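You operate a simulated robot arm through the tools that you are given. There is no shell and no other tool. Be economical: measure what you need, move in short steps, check, and stop when the job is done.

You are at the controls of a simulated two-armed robot. One attempt, no reset.

TASK
Pack the purse and the glasses case in the handbag and fasten it.
Fine: shut the flap and hold the bag while you turn the clasp. Set down upright: purse, what you pick out.

It is judged by the outcome, as a careful person would: the job done as asked, and still so three seconds after it is handed in. It fails if anything else is knocked over, pushed out of place, dropped, spilled or broken.

THE ROBOT
Two 6-joint arms with two-finger parallel grippers on one trunk, on a base that drives. Base frame: it is fixed to the floor where the robot stands at the start and does not move with it; the origin is under the middle of the robot, x ahead of it, y to its left, z up. Readings come in cm, rad, newtons and seconds.
The left shoulder is at the start at [6, 18.8, 127.2], the right one opposite. With the tool pointing down near the work surface each hand reaches from about 10 to 54 cm from the robot's upright axis, wherever it stands, measured 20 degrees to its own side. Places, roughly: handbag clasp [50, -20, 110]; handbag flap [60, 0, 120]; inside of the handbag [50, 0, 100]. Payload 1.57 kg a hand.
The TCP of each hand is the grasp point between the finger pads, 3 cm short of the fingertips. In the tool frame z runs along the fingers and y along their closing line. The gripper opens to 11 cm. The fingers are 2.4 cm wide and 1.2 cm thick; the gripper's body (4.8 by 11.2 cm) begins 7.8 cm behind the TCP.
Orientation is that of the tool frame in the base frame, as [roll, pitch, yaw] about the fixed x, y, z axes, in that order (R = Rz(yaw) Ry(pitch) Rx(roll)). With the fingers straight down and closing along the base's y, the tool's x points along the base's -x, its y along +y and its z along -z.

THE INTERFACE
- The arms move only by the tool jog_arm. It takes "left_increments", "right_increments" or both (then of equal length, played together; a hand with none holds still); each is a list of rows, each a list of 7 numbers: the opening in per cent of the stroke, from 0 (shut) to 100 (fully open), then the shift along the tool's x, y, z in cm, then the turn, a rotation vector about the tool's x, y, z in rad. In form: [[jaw, dx, dy, dz, rx, ry, rz], ...]. A call has 1 to 12 rows; each row is the pose to reach, as a shift and turn from the pose commanded when the call began, along the tool's axes at that moment. A row lasts 0.2 s, in which the tool goes at most 5 cm and 0.15 rad; a call with a longer step from one row to the next is refused whole, and so is a gripper value outside its range. Where a pose cannot be reached the arm comes as near as it can. A force on the tool above 40 N (or 10 N above the force at the start of the call, whichever is more), or a blocked arm, ends the call early, and 0.2 s more pass. Each finger travels about 15.3 cm/s and halts on what it meets, pressing with about 22 N; the grip force reading is that of the motor and also rises with nothing between the fingers. The clock runs only during rows and for 0.2 s after the last one: add rows that repeat a pose to give the fingers time. It gives the time, the measured TCP pose, the force on the tool (base axes), the opening and the grip force at its end, in the units of the frame above (readings bear some noise), with the torque about the TCP (base axes, N m) and any sound that the robot's microphone picked up, and new pictures: "pictures" is both (left out), scene, wrist or none (wrist: the cameras of the hands that moved).
- Cameras (640 x 400 px; columns grow to the right, rows downward): "scene" is now at [-1.27, 3.12, 179.34]; the picture's right is [0.55, -0.84, 0.00], its down [-0.77, -0.51, -0.38] and it looks along [0.32, 0.21, -0.92] (base axes); focal length 214 px, centre (320, 200). "left" rides on the left gripper at [7, -1.6, -14.1] in its tool frame; the picture's right is [0.23, 0.97, 0.00], its down [-0.85, 0.20, -0.48] and it looks along [-0.47, 0.11, 0.88] (tool axes); focal length 222 px, centre (320, 200). "right" rides on the right gripper at [7, 1.6, -14.1] in its tool frame; the picture's right is [-0.23, 0.97, 0.00], its down [-0.86, -0.20, -0.48] and it looks along [-0.47, -0.11, 0.88] (tool axes); focal length 222 px, centre (320, 200). There is no depth. A picture from a camera that has moved, and an enlarged one, comes with that camera's place and axes in the base frame and with its lens.
- lift_body(by): slides the trunk up (or, below 0, down) by that many cm; the arms and the scene camera ride with it, the base frame stays. It gives what a move gives, with no picture.
- roll_base(legs): drives the robot by 1 to 6 legs, each [ahead, left, turn to the left] in cm, cm and rad, along the robot's own axes; the way and the turn of a leg run together, so that a leg with both is an arc; at most 150 cm and 3.142 rad a leg. The arms and the cameras ride along, it lands a little off, and it stops where it bumps. It gives what a move gives, and a new picture of the scene camera.
- pan_tilt(pan, tilt): turns the head with the scene camera to pan (to the left, within 1.501 rad either way) and tilt (down, from -0.506 to 1.204), counted from straight ahead of the robot. It gives what a move gives, and a new picture of the scene camera.
- zoom(camera, box): a new picture of the part [left, top, right, bottom] of that camera's present view, enlarged. No time passes.
- close_job(): hands the job in; it is judged then, once.

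Go step by step. Nothing tells you exact positions but the pictures and the camera data: compare them with the known pose of the tool, close in by small moves and look again before you grip or let go. The budget is 120 turns and 260 pictures, counting those below and the enlarged ones. Unless the task says otherwise, let go and move clear before handing in, and close with one line.

The tools are called after ">>>" as name(argument=value, ...) on one line, values as JSON. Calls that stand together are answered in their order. jog_arm: Moves the arms, as the interface text tells. Its arguments: {"type":"object","properties":{"left_increments":{"type":"array","items":{"type":"array","items":{"type":"number"}}},"right_increments":{"type":"array","items":{"type":"array","items":{"type":"number"}}},"pictures":{"type":"string","enum":["both","scene","wrist","none"]}},"required":[]} The other tools are called the same way: lift_body (by) slides the trunk up or down; roll_base (legs) drives the base; pan_tilt (pan, tilt) turns the head that bears the scene camera; zoom (camera, box) takes an enlarged picture of a part of a camera's view; close_job () hands the job in.

At the start:

```text
t: 0.0
left_tcp_pos: [41.15, 13.33, 135.76]
left_orientation: [-3.141, 0.001, 3.141]
left_force: [-0.1, 0.8, -0.2]
left_ft_torque: [0.01, -0.02, 0.02]
left_grip_width: 11.0
left_gripper_force: 0.0
right_tcp_pos: [35.42, -19.7, 145.19]
right_orientation: [3.141, 0.0, 3.14]
right_force: [-0.1, 0.0, -0.2]
right_ft_torque: [0.01, 0.0, 0.0]
right_grip_width: 11.01
right_gripper_force: 0.2
trunk travel left (down, up): [-90.0, 9.0]
robot x, y, heading: [0.05, 0.06, 0.001]
head pan, tilt: [0.581, 1.176]
```

scene: 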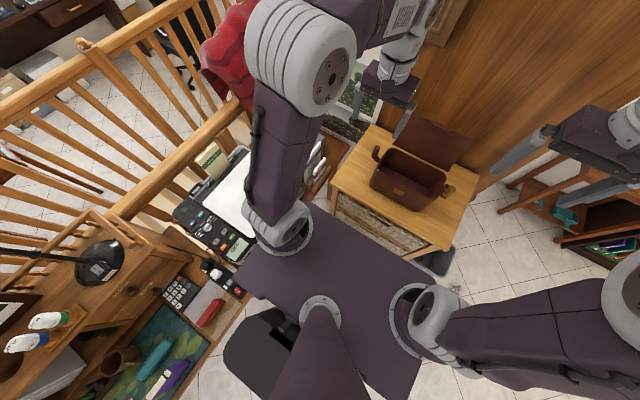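
right: 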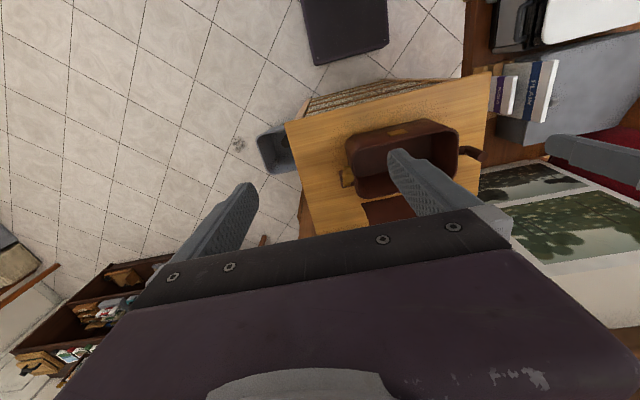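
left: 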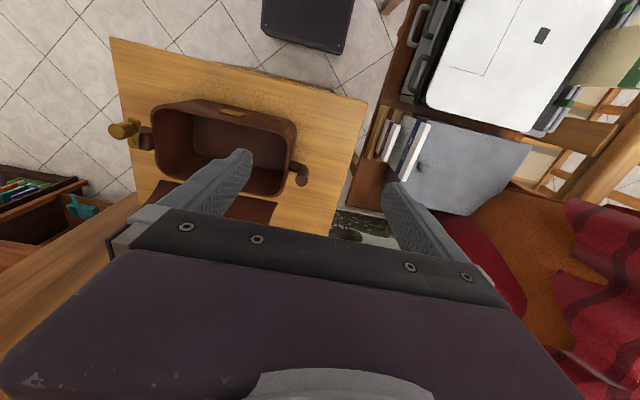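

The handbag stands open on a small table ahead of the robot, and other things lie on desks to the left. I will look closer to find the purse and the glasses case.

>>> zoom(camera="scene", box=[310, 100, 490, 270])

>>> zoom(camera="scene", box=[0, 220, 260, 400])

>>> zoom(camera="left", box=[100, 20, 420, 220])

```text
2.35 times, centred on (400, 185) of scene
camera zoom: at [-1.27, 3.12, 179.34], right [0.55, -0.84, 0.0], down [-0.77, -0.51, -0.38], along [0.32, 0.21, -0.92], focal length 505 px, centre (132, 235)
```

zoom: 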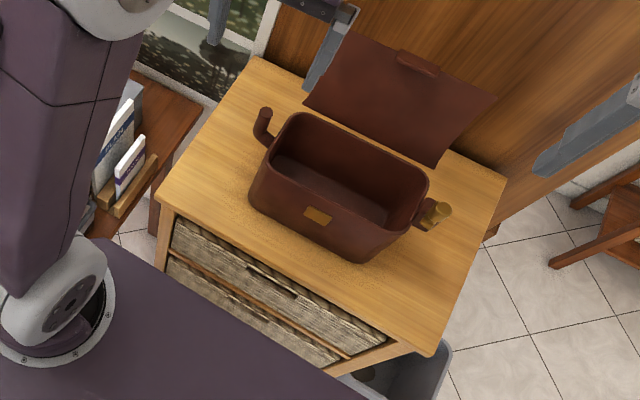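

```text
2.22 times, centred on (130, 310) of scene
camera zoom: at [-1.27, 3.12, 179.34], right [0.55, -0.84, 0.0], down [-0.77, -0.51, -0.38], along [0.32, 0.21, -0.92], focal length 477 px, centre (742, -44)
```

zoom: 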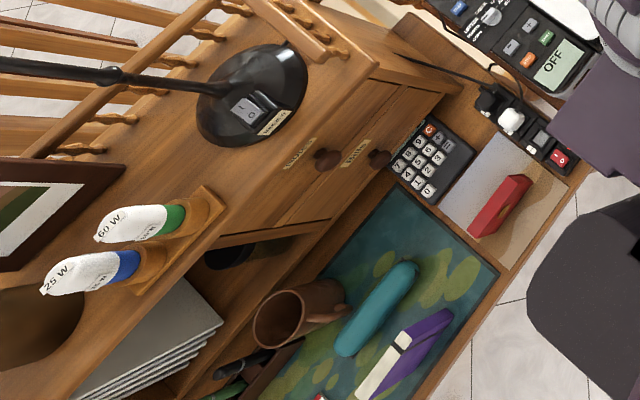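

```text
2.00 times, centred on (260, 120) of left
camera zoom: at [34.22, 11.67, 149.82], right [-0.23, 0.97, 0.0], down [0.85, 0.2, 0.48], along [0.47, 0.11, -0.88], focal length 444 px, centre (440, 360)
```

zoom: 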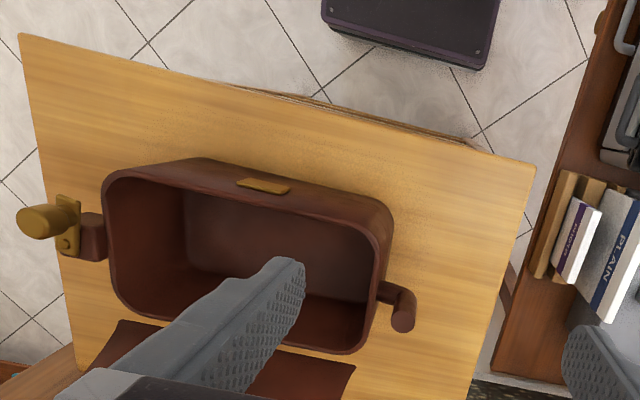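

The bag is open and looks empty. I'll look round for the purse and the case.

>>> pan_tilt(pan=1.45, tilt=0.8)

>>> pan_tilt(pan=-0.9, tilt=0.8)

>>> pan_tilt(pan=0.2, tilt=0.8)

```text
t: 1.2
left_tcp_pos: [41.18, 13.16, 135.77]
left_orientation: [-3.141, 0.001, 3.141]
left_force: [-0.8, -0.7, 0.3]
left_ft_torque: [0.01, 0.02, 0.0]
left_grip_width: 10.99
left_gripper_force: 0.1
right_tcp_pos: [35.53, -19.75, 145.29]
right_orientation: [3.141, 0.001, 3.141]
right_force: [0.0, 0.1, -0.1]
right_ft_torque: [0.0, -0.05, -0.04]
right_grip_width: 11.02
right_gripper_force: 0.0
trunk travel left (down, up): [-90.0, 9.0]
robot x, y, heading: [0.13, -0.39, 0.003]
head pan, tilt: [1.45, 0.799]
camera scene: at [-5.09, 7.93, 181.98], right [0.99, -0.12, 0.0], down [-0.09, -0.71, -0.7], along [0.08, 0.69, -0.72], focal length 214 px, centre (320, 200)
```

scene: 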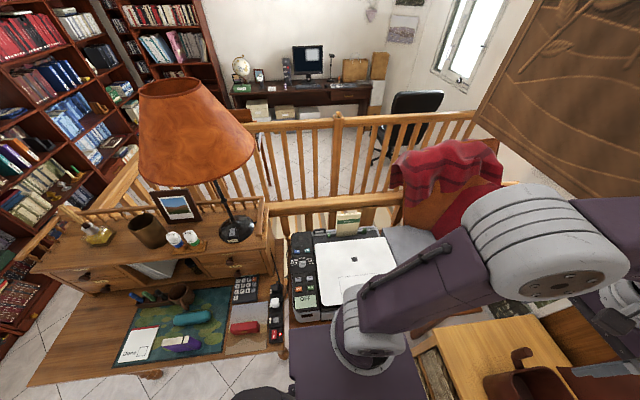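

```text
t: 3.4
left_tcp_pos: [41.2, 13.28, 135.71]
left_orientation: [3.141, 0.001, -3.141]
left_force: [-0.7, 0.3, 0.0]
left_ft_torque: [0.0, 0.02, -0.02]
left_grip_width: 11.01
left_gripper_force: 0.2
right_tcp_pos: [35.53, -19.68, 145.08]
right_orientation: [3.141, 0.0, -3.141]
right_force: [-0.3, 0.6, 0.2]
right_ft_torque: [0.04, 0.01, 0.0]
right_grip_width: 11.01
right_gripper_force: 0.0
trunk travel left (down, up): [-90.0, 9.0]
robot x, y, heading: [0.19, -0.22, -0.002]
head pan, tilt: [-0.901, 0.799]
camera scene: at [-1.05, -6.39, 181.99], right [-0.78, -0.62, 0.0], down [-0.45, 0.56, -0.7], along [0.43, -0.55, -0.72], focal length 214 px, centre (320, 200)
```

scene: 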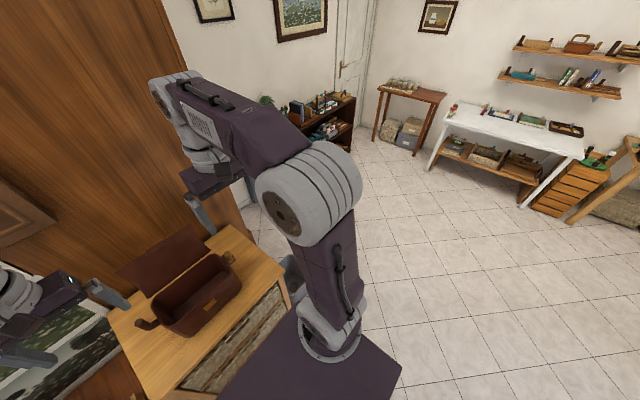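

```text
t: 4.7
left_tcp_pos: [41.24, 13.22, 135.76]
left_orientation: [3.141, -0.001, -3.141]
left_force: [0.5, 0.0, 0.5]
left_ft_torque: [-0.03, 0.0, -0.03]
left_grip_width: 11.01
left_gripper_force: 0.1
right_tcp_pos: [35.51, -19.69, 145.21]
right_orientation: [3.14, 0.001, 3.141]
right_force: [0.3, -0.3, 0.5]
right_ft_torque: [0.0, 0.0, 0.02]
right_grip_width: 11.0
right_gripper_force: 0.0
trunk travel left (down, up): [-90.0, 9.0]
robot x, y, heading: [0.13, 0.24, 0.0]
head pan, tilt: [0.201, 0.799]
camera scene: at [1.84, 1.53, 181.98], right [0.2, -0.98, 0.0], down [-0.7, -0.14, -0.7], along [0.68, 0.14, -0.72], focal length 214 px, centre (320, 200)
```

scene: 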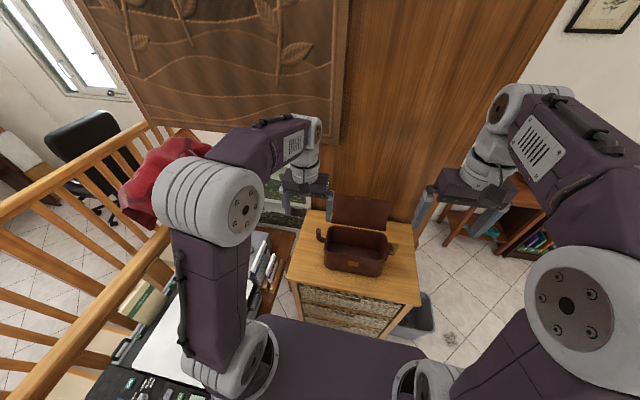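

The desk to the left likely holds the objects. I'll zoom onto it and measure.

>>> pan_tilt(pan=1.5, tilt=1.1)

>>> zoom(camera="scene", box=[90, 160, 330, 310])

```text
t: 6.2
left_tcp_pos: [41.24, 13.08, 135.7]
left_orientation: [-3.14, -0.001, 3.141]
left_force: [-0.2, -0.6, -1.0]
left_ft_torque: [0.03, -0.02, -0.03]
left_grip_width: 11.0
left_gripper_force: 0.2
right_tcp_pos: [35.42, -19.86, 145.25]
right_orientation: [3.14, 0.0, -3.141]
right_force: [-0.1, -0.3, -0.3]
right_ft_torque: [0.0, 0.02, 0.05]
right_grip_width: 11.01
right_gripper_force: 0.1
trunk travel left (down, up): [-90.0, 9.0]
robot x, y, heading: [0.19, 0.22, 0.002]
head pan, tilt: [1.499, 1.1]
camera scene: at [-5.61, 6.23, 179.81], right [1.0, -0.07, 0.0], down [-0.06, -0.89, -0.45], along [0.03, 0.45, -0.89], focal length 214 px, centre (320, 200)
```

scene: 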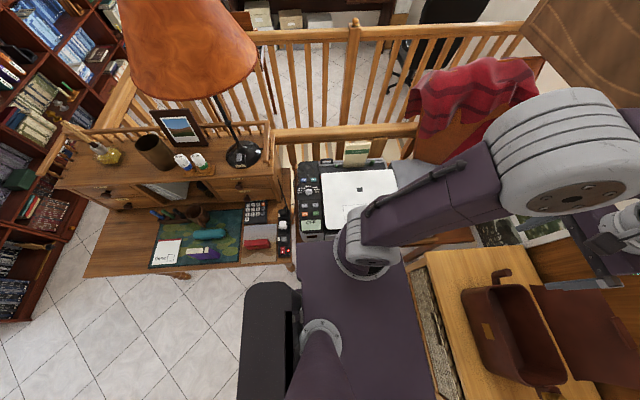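

```text
2.67 times, centred on (210, 235) of scene
camera zoom: at [-5.61, 6.23, 179.81], right [1.0, -0.07, 0.0], down [-0.06, -0.89, -0.45], along [0.03, 0.45, -0.89], focal length 572 px, centre (613, 107)
```

zoom: 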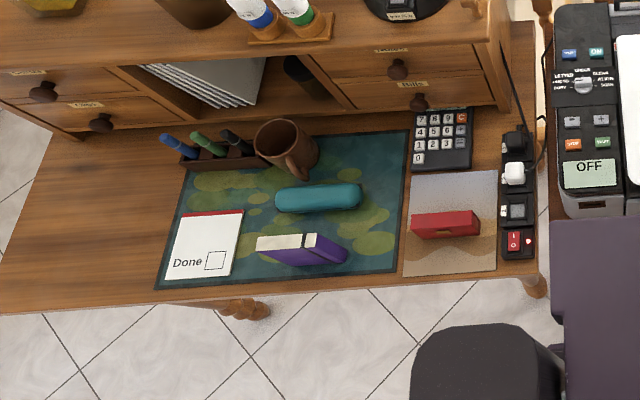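

The teal item is surely the glasses case; red and purple items need a closer look. I'll check whether the black thing behind is part of the robot before driving.

>>> pan_tilt(pan=-1.5, tilt=1.2)

>>> pan_tilt(pan=1.5, tilt=1.2)

```text
t: 8.8
left_tcp_pos: [41.19, 13.08, 135.66]
left_orientation: [3.14, -0.002, 3.14]
left_force: [0.6, 0.2, -0.4]
left_ft_torque: [-0.01, 0.02, -0.01]
left_grip_width: 10.99
left_gripper_force: 0.0
right_tcp_pos: [35.52, -19.82, 145.25]
right_orientation: [3.141, 0.001, -3.141]
right_force: [-0.6, -0.4, -0.2]
right_ft_torque: [-0.02, 0.01, 0.01]
right_grip_width: 11.01
right_gripper_force: 0.1
trunk travel left (down, up): [-90.0, 9.0]
robot x, y, heading: [-0.0, 0.22, 0.001]
head pan, tilt: [-1.499, 1.201]
camera scene: at [-5.67, -5.65, 179.21], right [-1.0, -0.07, 0.0], down [-0.07, 0.93, -0.36], along [0.03, -0.36, -0.93], focal length 214 px, centre (320, 200)
```

scene: 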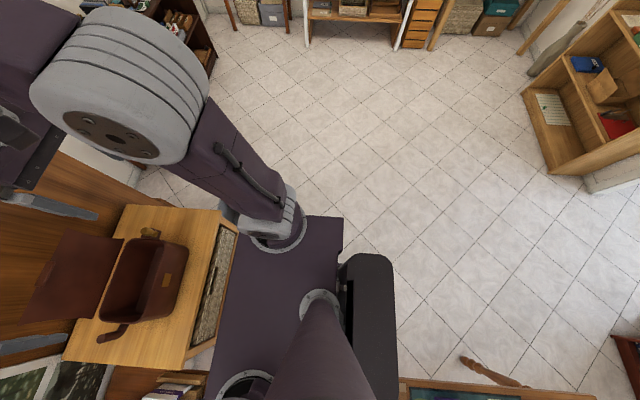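

```text
t: 11.3
left_tcp_pos: [41.21, 13.21, 135.67]
left_orientation: [3.139, -0.001, 3.141]
left_force: [-0.5, -0.1, -0.4]
left_ft_torque: [-0.01, 0.01, -0.01]
left_grip_width: 11.01
left_gripper_force: 0.0
right_tcp_pos: [35.52, -19.8, 145.24]
right_orientation: [3.14, 0.0, -3.141]
right_force: [0.6, -0.5, 0.1]
right_ft_torque: [0.01, -0.01, 0.01]
right_grip_width: 11.02
right_gripper_force: 0.0
trunk travel left (down, up): [-90.0, 9.0]
robot x, y, heading: [0.49, 0.03, -0.002]
head pan, tilt: [1.499, 1.201]
camera scene: at [-5.67, 5.51, 179.21], right [1.0, -0.07, 0.0], down [-0.07, -0.93, -0.36], along [0.03, 0.36, -0.93], focal length 214 px, centre (320, 200)
```

scene: 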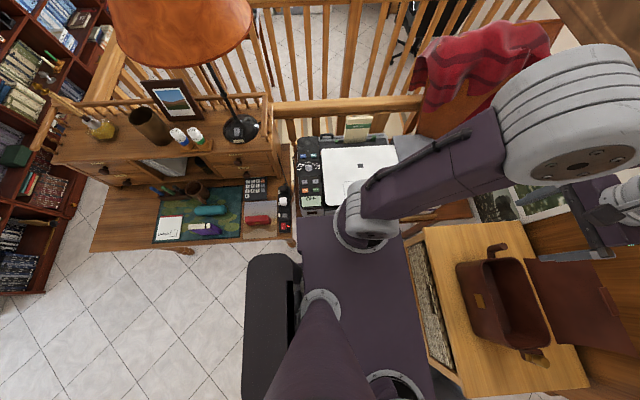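

The black box is the robot's own back. I back away from the bag table, turn left to face the desk, staying well off.

>>> roll_base(legs=[[-45, 0, 0], [0, -25, 0], [0, 0, 1.571]])

>>> pan_tilt(pan=0, tilt=0.95)

```text
t: 19.3
left_tcp_pos: [-58.55, 16.92, 135.67]
left_orientation: [-3.141, 0.0, -1.58]
left_force: [-0.1, 0.4, 0.3]
left_ft_torque: [0.01, -0.02, 0.0]
left_grip_width: 11.01
left_gripper_force: 0.3
right_tcp_pos: [-25.49, 10.89, 145.07]
right_orientation: [3.141, -0.001, -1.58]
right_force: [-0.6, 0.7, 0.5]
right_ft_torque: [0.0, 0.03, 0.02]
right_grip_width: 10.99
right_gripper_force: 0.1
trunk travel left (down, up): [-90.0, 9.0]
robot x, y, heading: [-45.17, -24.35, 1.566]
head pan, tilt: [1.499, 1.201]
camera scene: at [-51.29, -30.1, 179.21], right [0.08, 1.0, 0.0], down [0.93, -0.08, -0.36], along [-0.36, 0.03, -0.93], focal length 214 px, centre (320, 200)
```

scene: 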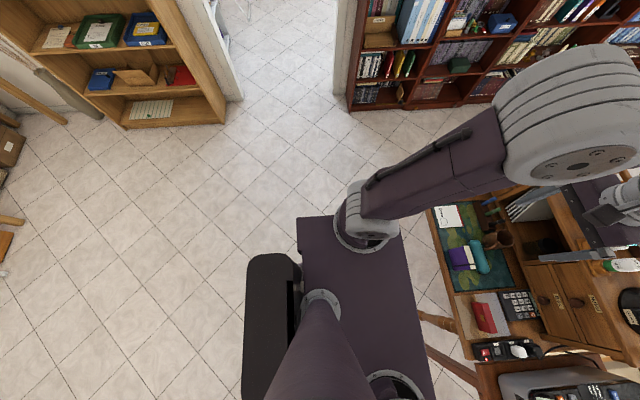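

```text
t: 20.9
left_tcp_pos: [-58.36, 16.88, 135.65]
left_orientation: [-3.141, 0.0, -1.579]
left_force: [-0.1, 0.4, -1.2]
left_ft_torque: [0.01, 0.01, 0.03]
left_grip_width: 11.0
left_gripper_force: 0.1
right_tcp_pos: [-25.5, 10.91, 145.08]
right_orientation: [3.141, 0.002, -1.579]
right_force: [0.6, 0.4, 0.0]
right_ft_torque: [0.01, 0.04, 0.0]
right_grip_width: 11.02
right_gripper_force: 0.1
trunk travel left (down, up): [-90.0, 9.0]
robot x, y, heading: [-45.29, -24.5, 1.556]
head pan, tilt: [0.0, 0.949]
camera scene: at [-45.69, -23.27, 180.83], right [1.0, -0.01, 0.0], down [-0.01, -0.81, -0.58], along [0.01, 0.58, -0.81], focal length 214 px, centre (320, 200)
```

scene: 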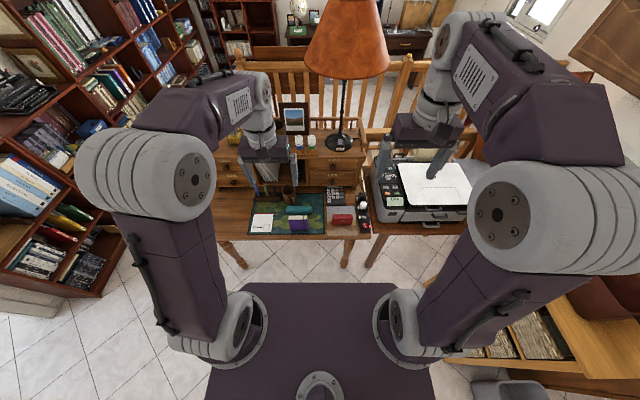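

>>> zoom(camera="scene", box=[230, 150, 390, 250])

>>> zoom(camera="left", box=[0, 0, 640, 400])

>>> zoom(camera="right", box=[0, 0, 640, 400])

```text
4.00 times, centred on (310, 200) of scene
camera zoom: at [-45.69, -23.27, 180.83], right [1.0, -0.01, 0.0], down [-0.01, -0.81, -0.58], along [0.01, 0.58, -0.81], focal length 858 px, centre (360, 200)
```

zoom: 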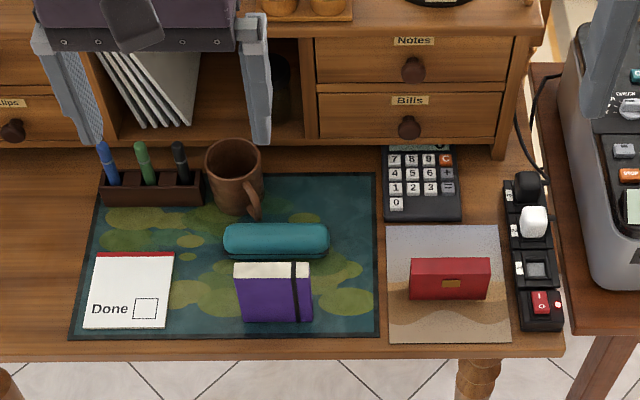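

```text
1.00 times, centred on (320, 200) of left
camera zoom: at [-56.86, 9.95, 149.82], right [-0.98, -0.22, 0.0], down [-0.19, 0.86, 0.48], along [-0.1, 0.47, -0.88], focal length 222 px, centre (320, 200)
```

zoom: 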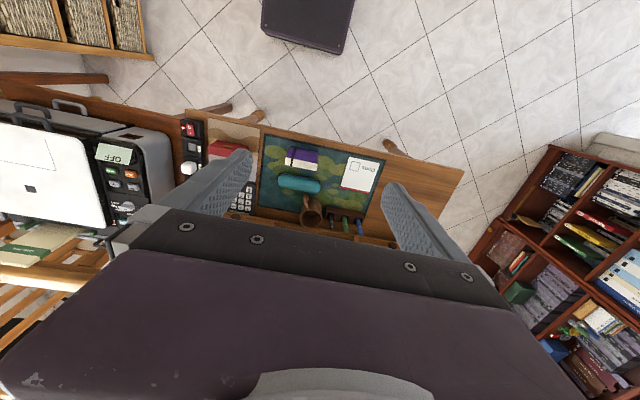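

```text
1.00 times, centred on (320, 200) of right
camera zoom: at [-27.23, 3.91, 159.34], right [-0.97, 0.24, 0.0], down [0.21, 0.85, 0.48], along [0.11, 0.47, -0.88], focal length 222 px, centre (320, 200)
```

zoom: 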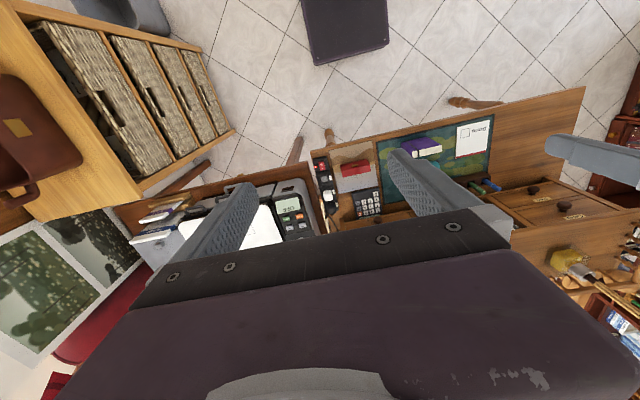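

The red clutch with a gold clasp (about [-32.4, 35.8], 11 x 2.4 x 7.5 cm, standing) is the purse. The teal case lies near [-56.5, 42.3], and a notebook stands in front of it. I drive ahead to bring both into reach.

>>> roll_base(legs=[[22, 0, 0.01]])

```text
t: 22.6
left_tcp_pos: [-58.43, 38.01, 135.86]
left_orientation: [-3.141, 0.005, -1.573]
left_force: [-0.5, -0.7, -0.4]
left_ft_torque: [0.05, -0.04, -0.03]
left_grip_width: 11.01
left_gripper_force: 0.1
right_tcp_pos: [-25.54, 32.08, 145.41]
right_orientation: [-3.141, 0.003, -1.574]
right_force: [-1.1, 0.3, 0.1]
right_ft_torque: [0.05, 0.0, 0.03]
right_grip_width: 10.97
right_gripper_force: 0.1
trunk travel left (down, up): [-90.0, 9.0]
robot x, y, heading: [-45.56, -2.57, 1.565]
head pan, tilt: [0.0, 0.949]
camera scene: at [-45.54, -2.3, 180.84], right [1.0, 0.0, 0.0], down [0.0, -0.81, -0.58], along [0.0, 0.58, -0.81], focal length 214 px, centre (320, 200)
```

scene: 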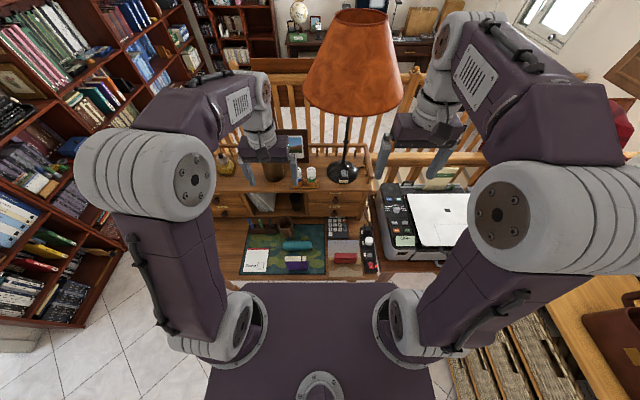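

>>> zoom(camera="scene", box=[230, 200, 390, 300])

```text
4.00 times, centred on (310, 250) of scene
camera zoom: at [-45.54, -2.3, 180.84], right [1.0, 0.0, 0.0], down [0.0, -0.81, -0.58], along [0.0, 0.58, -0.81], focal length 858 px, centre (360, 0)
```

zoom: 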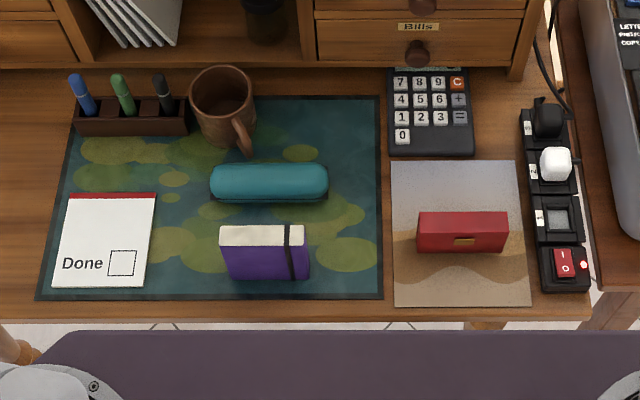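

I move both hands to above their items, turning them 90° so the fingers close fore and aft (base y).

>>> jog_arm(left_increments=[[73, -0.34, -0.24, 2.58, 0, 0, 0.131], [73, -0.68, -0.49, 5.17, 0, 0, 0.262], [73, -1.02, -0.73, 7.75, 0, 0, 0.393], [73, -1.36, -0.98, 10.33, 0, 0, 0.524], [73, -1.7, -1.22, 12.92, 0, 0, 0.655], [73, -2.05, -1.47, 15.5, 0, 0, 0.786], [73, -2.39, -1.71, 18.08, 0, 0, 0.917], [73, -2.73, -1.95, 20.67, 0, 0, 1.048], [73, -3.07, -2.2, 23.25, 0, 0, 1.178], [73, -3.41, -2.44, 25.83, 0, 0, 1.309], [73, -3.75, -2.69, 28.42, 0, 0, 1.44], [73, -4.09, -2.93, 31, 0, 0, 1.571]], right_increments=[[55, -0.28, 0.64, 3.33, 0, 0, -0.131], [55, -0.55, 1.28, 6.67, 0, 0, -0.262], [55, -0.83, 1.92, 10, 0, 0, -0.393], [55, -1.11, 2.55, 13.33, 0, 0, -0.524], [55, -1.38, 3.19, 16.67, 0, 0, -0.655], [55, -1.66, 3.83, 20, 0, 0, -0.786], [55, -1.94, 4.47, 23.33, 0, 0, -0.917], [55, -2.21, 5.11, 26.67, 0, 0, -1.048], [55, -2.49, 5.75, 30, 0, 0, -1.178], [55, -2.77, 6.38, 33.33, 0, 0, -1.309], [55, -3.04, 7.02, 36.67, 0, 0, -1.44], [55, -3.32, 7.66, 40, 0, 0, -1.571]])

```text
t: 25.2
left_tcp_pos: [-55.75, 42.61, 104.62]
left_orientation: [3.141, 0.0, 3.136]
left_force: [-0.1, -0.2, 0.4]
left_ft_torque: [0.01, 0.0, -0.04]
left_grip_width: 8.01
left_gripper_force: 0.0
right_tcp_pos: [-33.23, 36.12, 105.0]
right_orientation: [-3.141, 0.0, -0.002]
right_force: [-0.7, -1.7, -0.2]
right_ft_torque: [-0.05, 0.0, -0.01]
right_grip_width: 6.08
right_gripper_force: 0.2
trunk travel left (down, up): [-90.0, 9.0]
robot x, y, heading: [-45.68, -2.6, 1.566]
head pan, tilt: [0.0, 0.949]
camera scene: at [-45.55, -1.41, 180.84], right [1.0, 0.0, 0.0], down [0.0, -0.81, -0.58], along [0.0, 0.58, -0.81], focal length 214 px, centre (320, 200)
camera right: at [-26.31, 34.56, 119.19], right [-0.23, -0.97, 0.0], down [-0.85, 0.2, 0.48], along [-0.47, 0.11, -0.88], focal length 222 px, centre (320, 200)
camera left: at [-62.79, 41.18, 118.78], right [-0.22, 0.98, 0.0], down [0.86, 0.19, 0.48], along [0.47, 0.11, -0.88], focal length 222 px, centre (320, 200)
```

scene: 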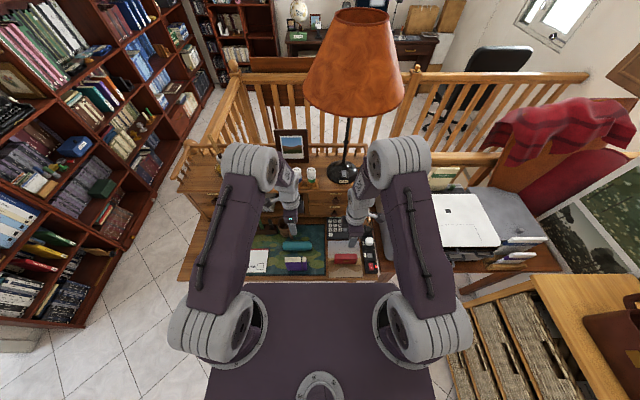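
right: 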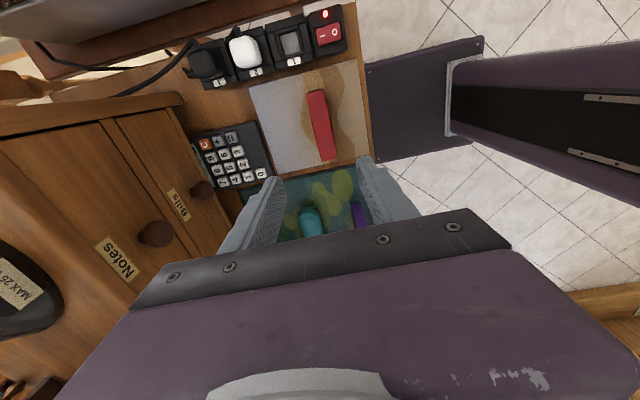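
left: 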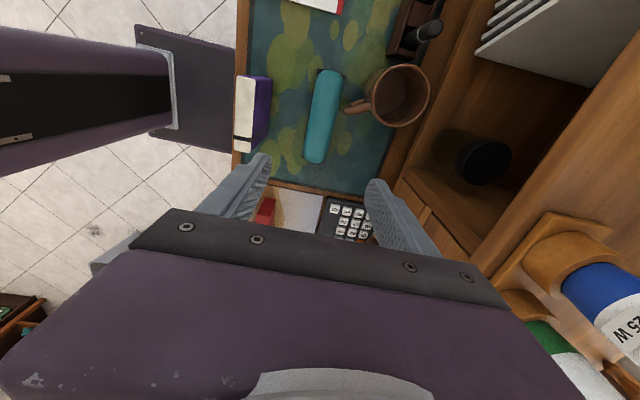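

>>> zoom(camera="right", box=[260, 70, 380, 170])

>>> zoom(camera="left", box=[230, 50, 420, 190])

```text
4.00 times, centred on (320, 120) of right
camera zoom: at [-26.31, 34.56, 119.19], right [-0.23, -0.97, 0.0], down [-0.85, 0.2, 0.48], along [-0.47, 0.11, -0.88], focal length 888 px, centre (320, 520)
```

zoom: 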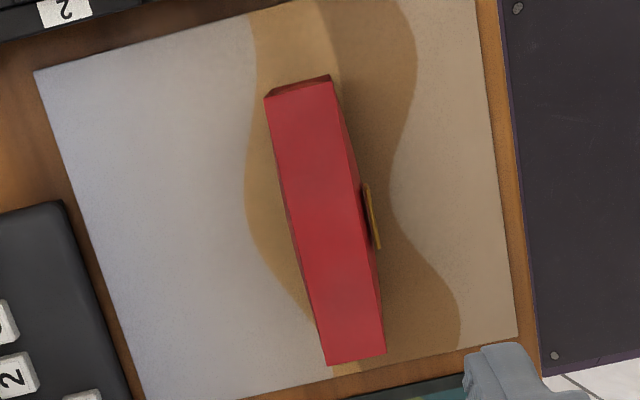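

```text
2.86 times, centred on (325, 120) of left
camera zoom: at [-62.79, 41.18, 118.78], right [-0.22, 0.98, 0.0], down [0.86, 0.19, 0.48], along [0.47, 0.11, -0.88], focal length 635 px, centre (306, 429)
```

zoom: 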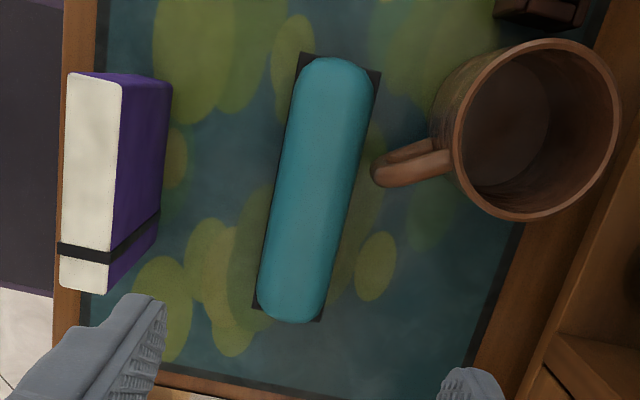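

Both hands are nearly over their items. I trim by a few millimetres and descend most of the way, then look.

>>> jog_arm(left_increments=[[70, 0, 0.4, 3, 0, 0, 0], [70, 0, 0.4, 6.5, 0, 0, 0], [70, 0, 0.4, 10, 0, 0, 0], [70, 0, 0.4, 13.5, 0, 0, 0], [70, 0, 0.4, 16.5, 0, 0, 0], [70, 0, 0.4, 18, 0, 0, 0]], right_increments=[[55, 0, 0.3, 3, 0, 0, 0], [55, 0, 0.3, 6.5, 0, 0, 0], [55, 0, 0.3, 10, 0, 0, 0], [55, 0, 0.3, 13.5, 0, 0, 0], [55, 0, 0.3, 16, 0, 0, 0], [55, 0, 0.3, 17, 0, 0, 0]])

```text
t: 26.6
left_tcp_pos: [-55.49, 42.87, 86.56]
left_orientation: [-3.141, 0.0, 3.138]
left_force: [-0.4, 0.0, 0.0]
left_ft_torque: [0.01, 0.03, 0.0]
left_grip_width: 7.71
left_gripper_force: 0.2
right_tcp_pos: [-33.3, 35.46, 88.23]
right_orientation: [-3.141, 0.0, -0.004]
right_force: [0.6, 0.3, 0.0]
right_ft_torque: [0.01, 0.0, 0.0]
right_grip_width: 6.08
right_gripper_force: 0.1
trunk travel left (down, up): [-90.0, 9.0]
robot x, y, heading: [-45.65, -3.18, 1.565]
head pan, tilt: [0.0, 0.949]
camera scene: at [-45.53, -1.64, 180.84], right [1.0, 0.0, 0.0], down [0.0, -0.81, -0.58], along [0.0, 0.58, -0.81], focal length 214 px, centre (320, 200)
camera right: at [-26.32, 33.81, 102.35], right [-0.23, -0.97, 0.0], down [-0.85, 0.2, 0.48], along [-0.47, 0.11, -0.88], focal length 222 px, centre (320, 200)
camera left: at [-62.5, 41.31, 100.81], right [-0.22, 0.97, 0.0], down [0.86, 0.2, 0.48], along [0.47, 0.11, -0.88], focal length 222 px, centre (320, 200)
```

scene: 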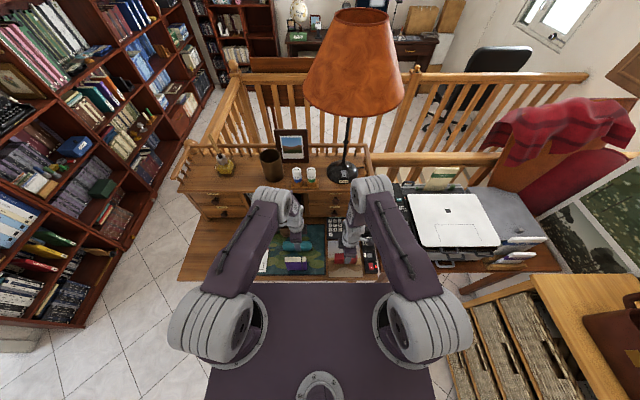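
right: 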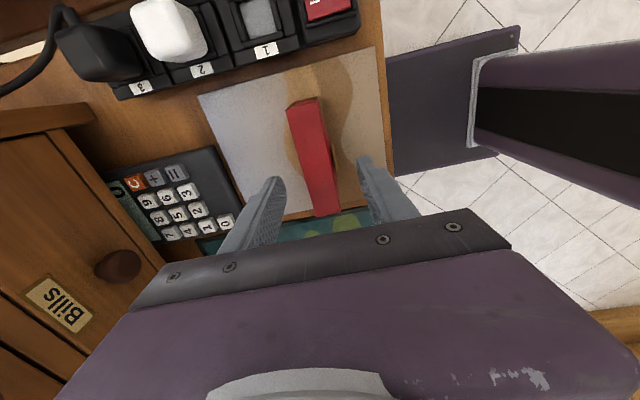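
left: 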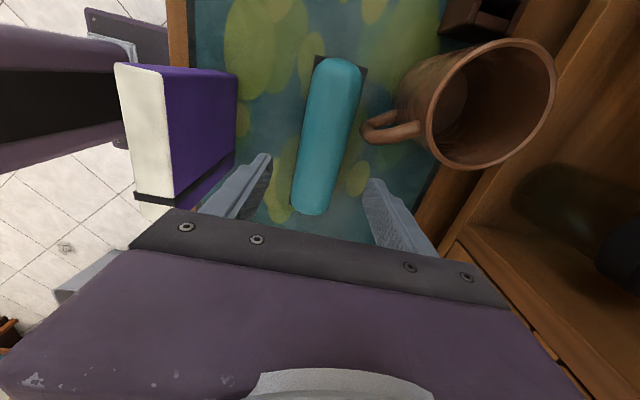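

Both items sit between the fingers. I descend the last bit and close.

>>> jog_arm(left_increments=[[70, 0, 0.1, 2.5, 0, 0, 0], [70, 0, 0.1, 5, 0, 0, 0], [70, 0, 0.1, 6.6, 0, 0, 0], [70, 0, 0.1, 6.6, 0, 0, 0], [50, 0, 0.1, 6.6, 0, 0, 0], [35, 0, 0.1, 6.6, 0, 0, 0], [20, 0, 0.1, 6.6, 0, 0, 0], [20, 0, 0.1, 6.6, 0, 0, 0]], right_increments=[[55, 0, -0.3, 2.5, 0, 0, 0], [55, 0, -0.3, 5, 0, 0, 0], [55, 0, -0.3, 7.2, 0, 0, 0], [55, 0, -0.3, 7.2, 0, 0, 0], [40, 0, -0.3, 7.2, 0, 0, 0], [25, 0, -0.3, 7.2, 0, 0, 0], [10, 0, -0.3, 7.2, 0, 0, 0], [5, 0, -0.3, 7.2, 0, 0, 0]])

```text
t: 28.4
left_tcp_pos: [-55.52, 43.11, 79.88]
left_orientation: [-3.141, 0.0, 3.139]
left_force: [-0.5, -0.1, -0.2]
left_ft_torque: [0.0, -0.01, 0.01]
left_grip_width: 4.46
left_gripper_force: 21.6
right_tcp_pos: [-33.39, 35.89, 80.92]
right_orientation: [3.141, -0.002, -0.004]
right_force: [0.3, -0.1, 0.5]
right_ft_torque: [0.06, 0.03, 0.02]
right_grip_width: 3.37
right_gripper_force: 22.2
trunk travel left (down, up): [-90.0, 9.0]
robot x, y, heading: [-45.14, -2.67, 1.567]
head pan, tilt: [0.0, 0.949]
camera scene: at [-45.54, -1.59, 180.83], right [1.0, 0.0, 0.0], down [0.0, -0.81, -0.58], along [0.0, 0.58, -0.81], focal length 214 px, centre (320, 200)
camera right: at [-26.39, 34.24, 95.07], right [-0.23, -0.97, 0.0], down [-0.85, 0.2, 0.48], along [-0.47, 0.11, -0.88], focal length 222 px, centre (320, 200)
camera left: at [-62.45, 41.53, 94.18], right [-0.22, 0.97, 0.0], down [0.86, 0.2, 0.48], along [0.47, 0.11, -0.88], focal length 222 px, centre (320, 200)
```

scene: 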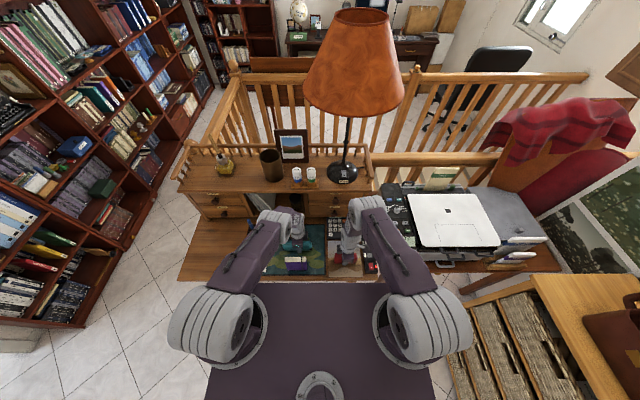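
right: 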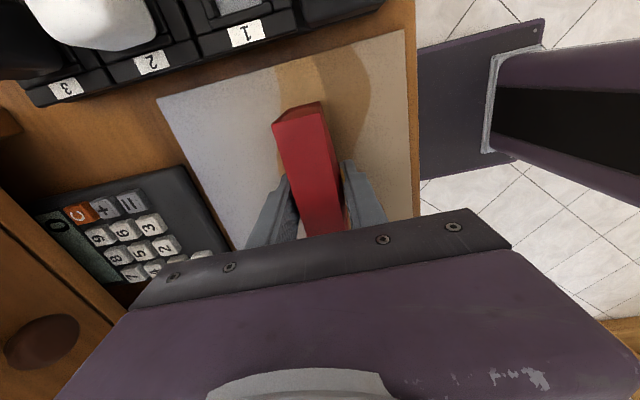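
left: 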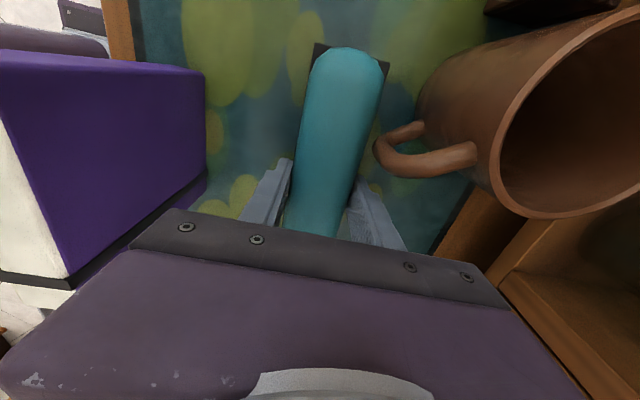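

Both are gripped. I lift both straight up.

>>> jog_arm(left_increments=[[20, 0, 0, -2, 0, 0, 0], [20, 0, 0, -5, 0, 0, 0], [20, 0, 0, -9, 0, 0, 0], [20, 0, 0, -13, 0, 0, 0], [20, 0, 0, -17, 0, 0, 0], [20, 0, 0, -21, 0, 0, 0], [20, 0, 0, -25, 0, 0, 0], [20, 0, 0, -29, 0, 0, 0], [20, 0, 0, -33, 0, 0, 0], [20, 0, 0, -37, 0, 0, 0], [20, 0, 0, -41, 0, 0, 0], [20, 0, 0, -44, 0, 0, 0]], right_increments=[[5, 0, 0, -2, 0, 0, 0], [5, 0, 0, -5, 0, 0, 0], [5, 0, 0, -9, 0, 0, 0], [5, 0, 0, -13, 0, 0, 0], [5, 0, 0, -17, 0, 0, 0], [5, 0, 0, -21, 0, 0, 0], [5, 0, 0, -25, 0, 0, 0], [5, 0, 0, -29, 0, 0, 0], [5, 0, 0, -33, 0, 0, 0], [5, 0, 0, -37, 0, 0, 0], [5, 0, 0, -41, 0, 0, 0], [5, 0, 0, -44, 0, 0, 0]])

```text
t: 31.0
left_tcp_pos: [-55.37, 42.96, 124.15]
left_orientation: [3.138, -0.001, 3.139]
left_force: [-0.5, -0.5, -0.4]
left_ft_torque: [-0.02, -0.01, 0.05]
left_grip_width: 2.21
left_gripper_force: 0.1
right_tcp_pos: [-33.31, 35.6, 124.87]
right_orientation: [-3.141, 0.0, -0.004]
right_force: [0.4, -0.2, -0.7]
right_ft_torque: [0.02, -0.03, 0.02]
right_grip_width: 3.35
right_gripper_force: 22.4
trunk travel left (down, up): [-90.0, 9.0]
robot x, y, heading: [-45.85, -2.56, 1.567]
head pan, tilt: [0.0, 0.949]
camera scene: at [-45.52, -1.78, 180.83], right [1.0, 0.0, 0.0], down [0.0, -0.81, -0.58], along [0.0, 0.58, -0.81], focal length 214 px, centre (320, 200)
camera right: at [-26.33, 34.11, 139.1], right [-0.23, -0.97, 0.0], down [-0.85, 0.2, 0.48], along [-0.47, 0.11, -0.88], focal length 222 px, centre (320, 200)
camera left: at [-62.39, 41.28, 138.32], right [-0.22, 0.97, 0.0], down [0.86, 0.2, 0.48], along [0.47, 0.11, -0.88], focal length 222 px, centre (320, 200)
```

scene: 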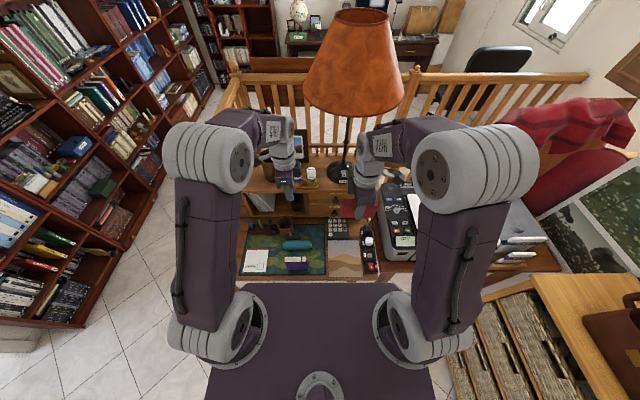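
right: 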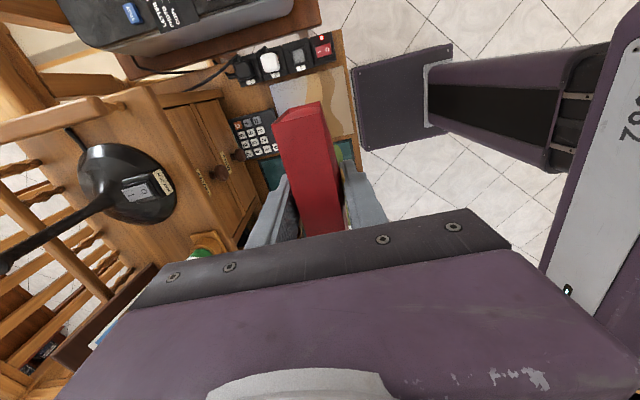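
left: 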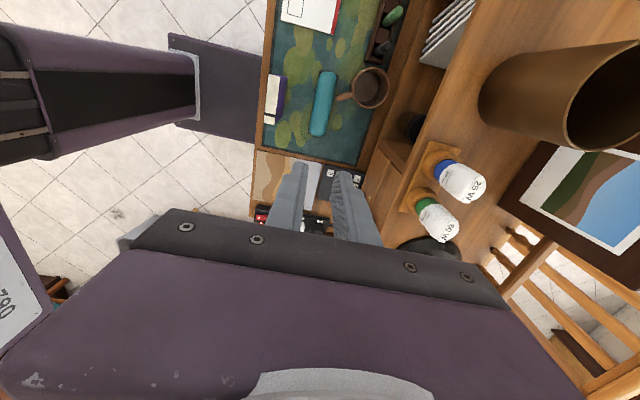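

The purse is held, but the glasses case slipped out and seems to still lie in its place. I look closely at it.

>>> zoom(camera="left", box=[255, 50, 415, 150])

>>> zoom(camera="scene", box=[230, 205, 350, 285])

```text
4.00 times, centred on (335, 100) of left
camera zoom: at [-62.39, 41.28, 138.32], right [-0.22, 0.97, 0.0], down [0.86, 0.2, 0.48], along [0.47, 0.11, -0.88], focal length 888 px, centre (260, 600)
```

zoom: 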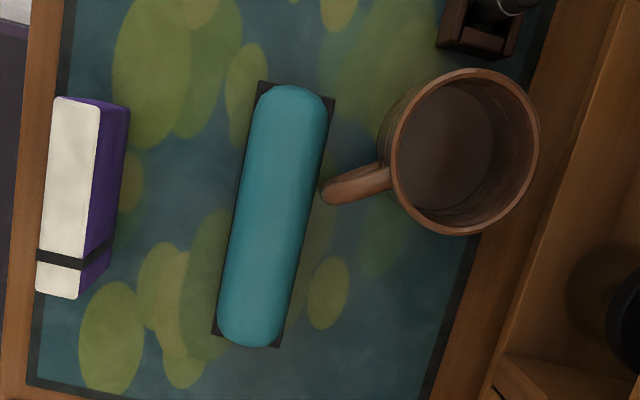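

```text
5.00 times, centred on (290, 245) of scene
camera zoom: at [-45.52, -1.78, 180.83], right [1.0, 0.0, 0.0], down [0.0, -0.81, -0.58], along [0.0, 0.58, -0.81], focal length 1072 px, centre (470, -25)
```

zoom: 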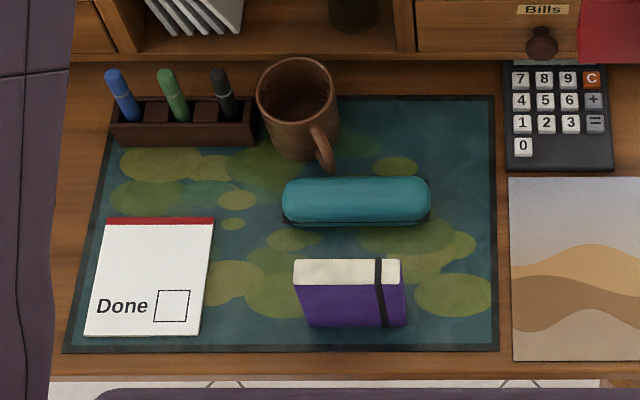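

The case lies unmoved; my pads were too high on its rounded lid. I go back lower, more centred and aligned with its slight turn, and sense the desk.

>>> jog_arm(left_increments=[[70, 0.65, 0.25, 4, 0, 0, -0.06], [70, 0.65, 0.25, 8, 0, 0, -0.06], [70, 0.65, 0.25, 12, 0, 0, -0.06], [70, 0.65, 0.25, 16, 0, 0, -0.06], [70, 0.65, 0.25, 20, 0, 0, -0.06], [70, 0.65, 0.25, 24, 0, 0, -0.06], [70, 0.65, 0.25, 28, 0, 0, -0.06], [70, 0.65, 0.25, 32, 0, 0, -0.06], [70, 0.65, 0.25, 36, 0, 0, -0.06], [70, 0.65, 0.25, 40, 0, 0, -0.06], [70, 0.65, 0.25, 43, 0, 0, -0.06], [70, 0.65, 0.25, 44.2, 0, 0, -0.06]], pictures="wrist")

>>> jog_arm(left_increments=[[70, 0, 0, 0.2, 0, 0, 0], [70, 0, 0, 0.4, 0, 0, 0], [70, 0, 0, 0.5, 0, 0, 0], [70, 0, 0, 0.5, 0, 0, 0]], pictures="none")

```text
t: 33.6
left_tcp_pos: [-56.14, 43.19, 79.97]
left_orientation: [3.14, 0.001, -3.086]
left_force: [-1.0, 0.3, -0.1]
left_ft_torque: [0.01, -0.04, 0.03]
left_grip_width: 7.7
left_gripper_force: 0.1
right_tcp_pos: [-33.39, 35.81, 124.86]
right_orientation: [-3.141, 0.0, -0.005]
right_force: [-0.1, 0.8, -1.5]
right_ft_torque: [-0.02, -0.02, -0.01]
right_grip_width: 3.34
right_gripper_force: 22.3
trunk travel left (down, up): [-90.0, 9.0]
robot x, y, heading: [-45.35, -2.45, 1.57]
head pan, tilt: [0.0, 0.949]
camera left: at [-63.06, 41.24, 94.16], right [-0.28, 0.96, 0.0], down [0.84, 0.25, 0.48], along [0.46, 0.14, -0.88], focal length 222 px, centre (320, 200)
```

left: 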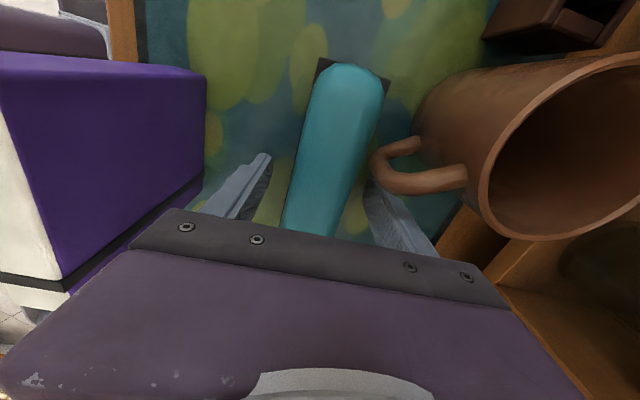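

```text
t: 34.6
left_tcp_pos: [-56.2, 43.33, 79.43]
left_orientation: [3.14, -0.001, -3.084]
left_force: [-0.1, -0.4, 0.3]
left_ft_torque: [0.01, 0.0, 0.01]
left_grip_width: 7.72
left_gripper_force: 0.0
right_tcp_pos: [-33.4, 35.82, 124.91]
right_orientation: [-3.142, 0.001, -0.004]
right_force: [0.5, 0.4, -1.8]
right_ft_torque: [-0.02, -0.01, 0.01]
right_grip_width: 3.36
right_gripper_force: 22.1
trunk travel left (down, up): [-90.0, 9.0]
robot x, y, heading: [-45.52, -2.77, 1.569]
head pan, tilt: [0.0, 0.949]
```

>>> jog_arm(left_increments=[[50, 0, 0, 0.1, 0, 0, 0], [40, 0, 0, 0.1, 0, 0, 0], [30, 0, 0, 0.1, 0, 0, 0], [10, 0, 0, 0.1, 0, 0, 0], [0, 0, 0, 0.1, 0, 0, 0], [0, 0, 0, 0.1, 0, 0, 0]], pictures="wrist")

>>> jog_arm(left_increments=[[0, 0, 0, -0.4, 0, 0, 0], [0, 0, 0, -0.8, 0, 0, 0], [0, 0, 0, -1.2, 0, 0, 0], [0, 0, 0, -2, 0, 0, 0], [0, 0, 0, -2, 0, 0, 0]], pictures="wrist")

```text
t: 36.0
left_tcp_pos: [-56.16, 43.15, 79.16]
left_orientation: [-3.141, 0.0, -3.086]
left_force: [-0.4, -1.2, 1.1]
left_ft_torque: [0.0, -0.04, 0.01]
left_grip_width: 4.47
left_gripper_force: 21.8
right_tcp_pos: [-33.11, 35.74, 124.87]
right_orientation: [-3.141, -0.001, -0.003]
right_force: [-0.2, -0.2, -0.6]
right_ft_torque: [0.0, 0.03, 0.0]
right_grip_width: 3.37
right_gripper_force: 22.0
trunk travel left (down, up): [-90.0, 9.0]
robot x, y, heading: [-45.6, -2.55, 1.565]
head pan, tilt: [0.0, 0.949]
camera left: at [-63.05, 41.29, 93.43], right [-0.28, 0.96, 0.0], down [0.84, 0.25, 0.48], along [0.46, 0.14, -0.88], focal length 222 px, centre (320, 200)
```

left: 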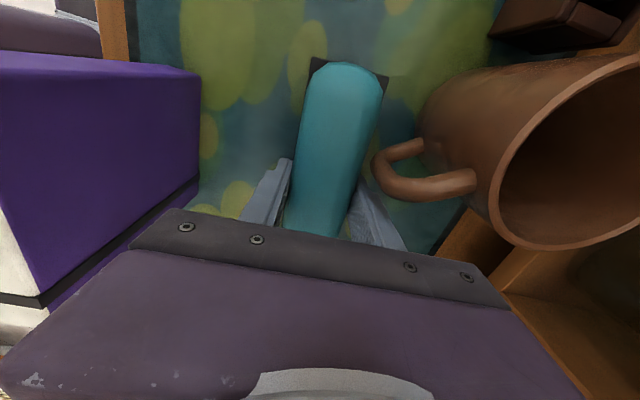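

```text
t: 37.2
left_tcp_pos: [-56.28, 43.3, 81.33]
left_orientation: [3.141, 0.001, -3.087]
left_force: [-0.4, 0.3, -1.2]
left_ft_torque: [-0.03, -0.01, -0.02]
left_grip_width: 4.49
left_gripper_force: 22.2
right_tcp_pos: [-33.32, 35.76, 124.8]
right_orientation: [3.141, -0.001, -0.004]
right_force: [-0.7, -0.7, -0.7]
right_ft_torque: [0.01, 0.01, -0.01]
right_grip_width: 3.38
right_gripper_force: 22.0
trunk travel left (down, up): [-90.0, 9.0]
robot x, y, heading: [-45.1, -3.14, 1.569]
head pan, tilt: [0.0, 0.949]
camera left: at [-63.09, 41.3, 95.54], right [-0.28, 0.96, 0.0], down [0.84, 0.25, 0.48], along [0.46, 0.13, -0.88], focal length 222 px, centre (320, 200)
```

left: 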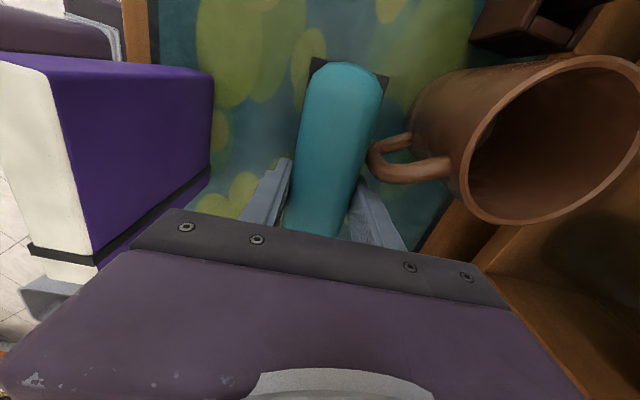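

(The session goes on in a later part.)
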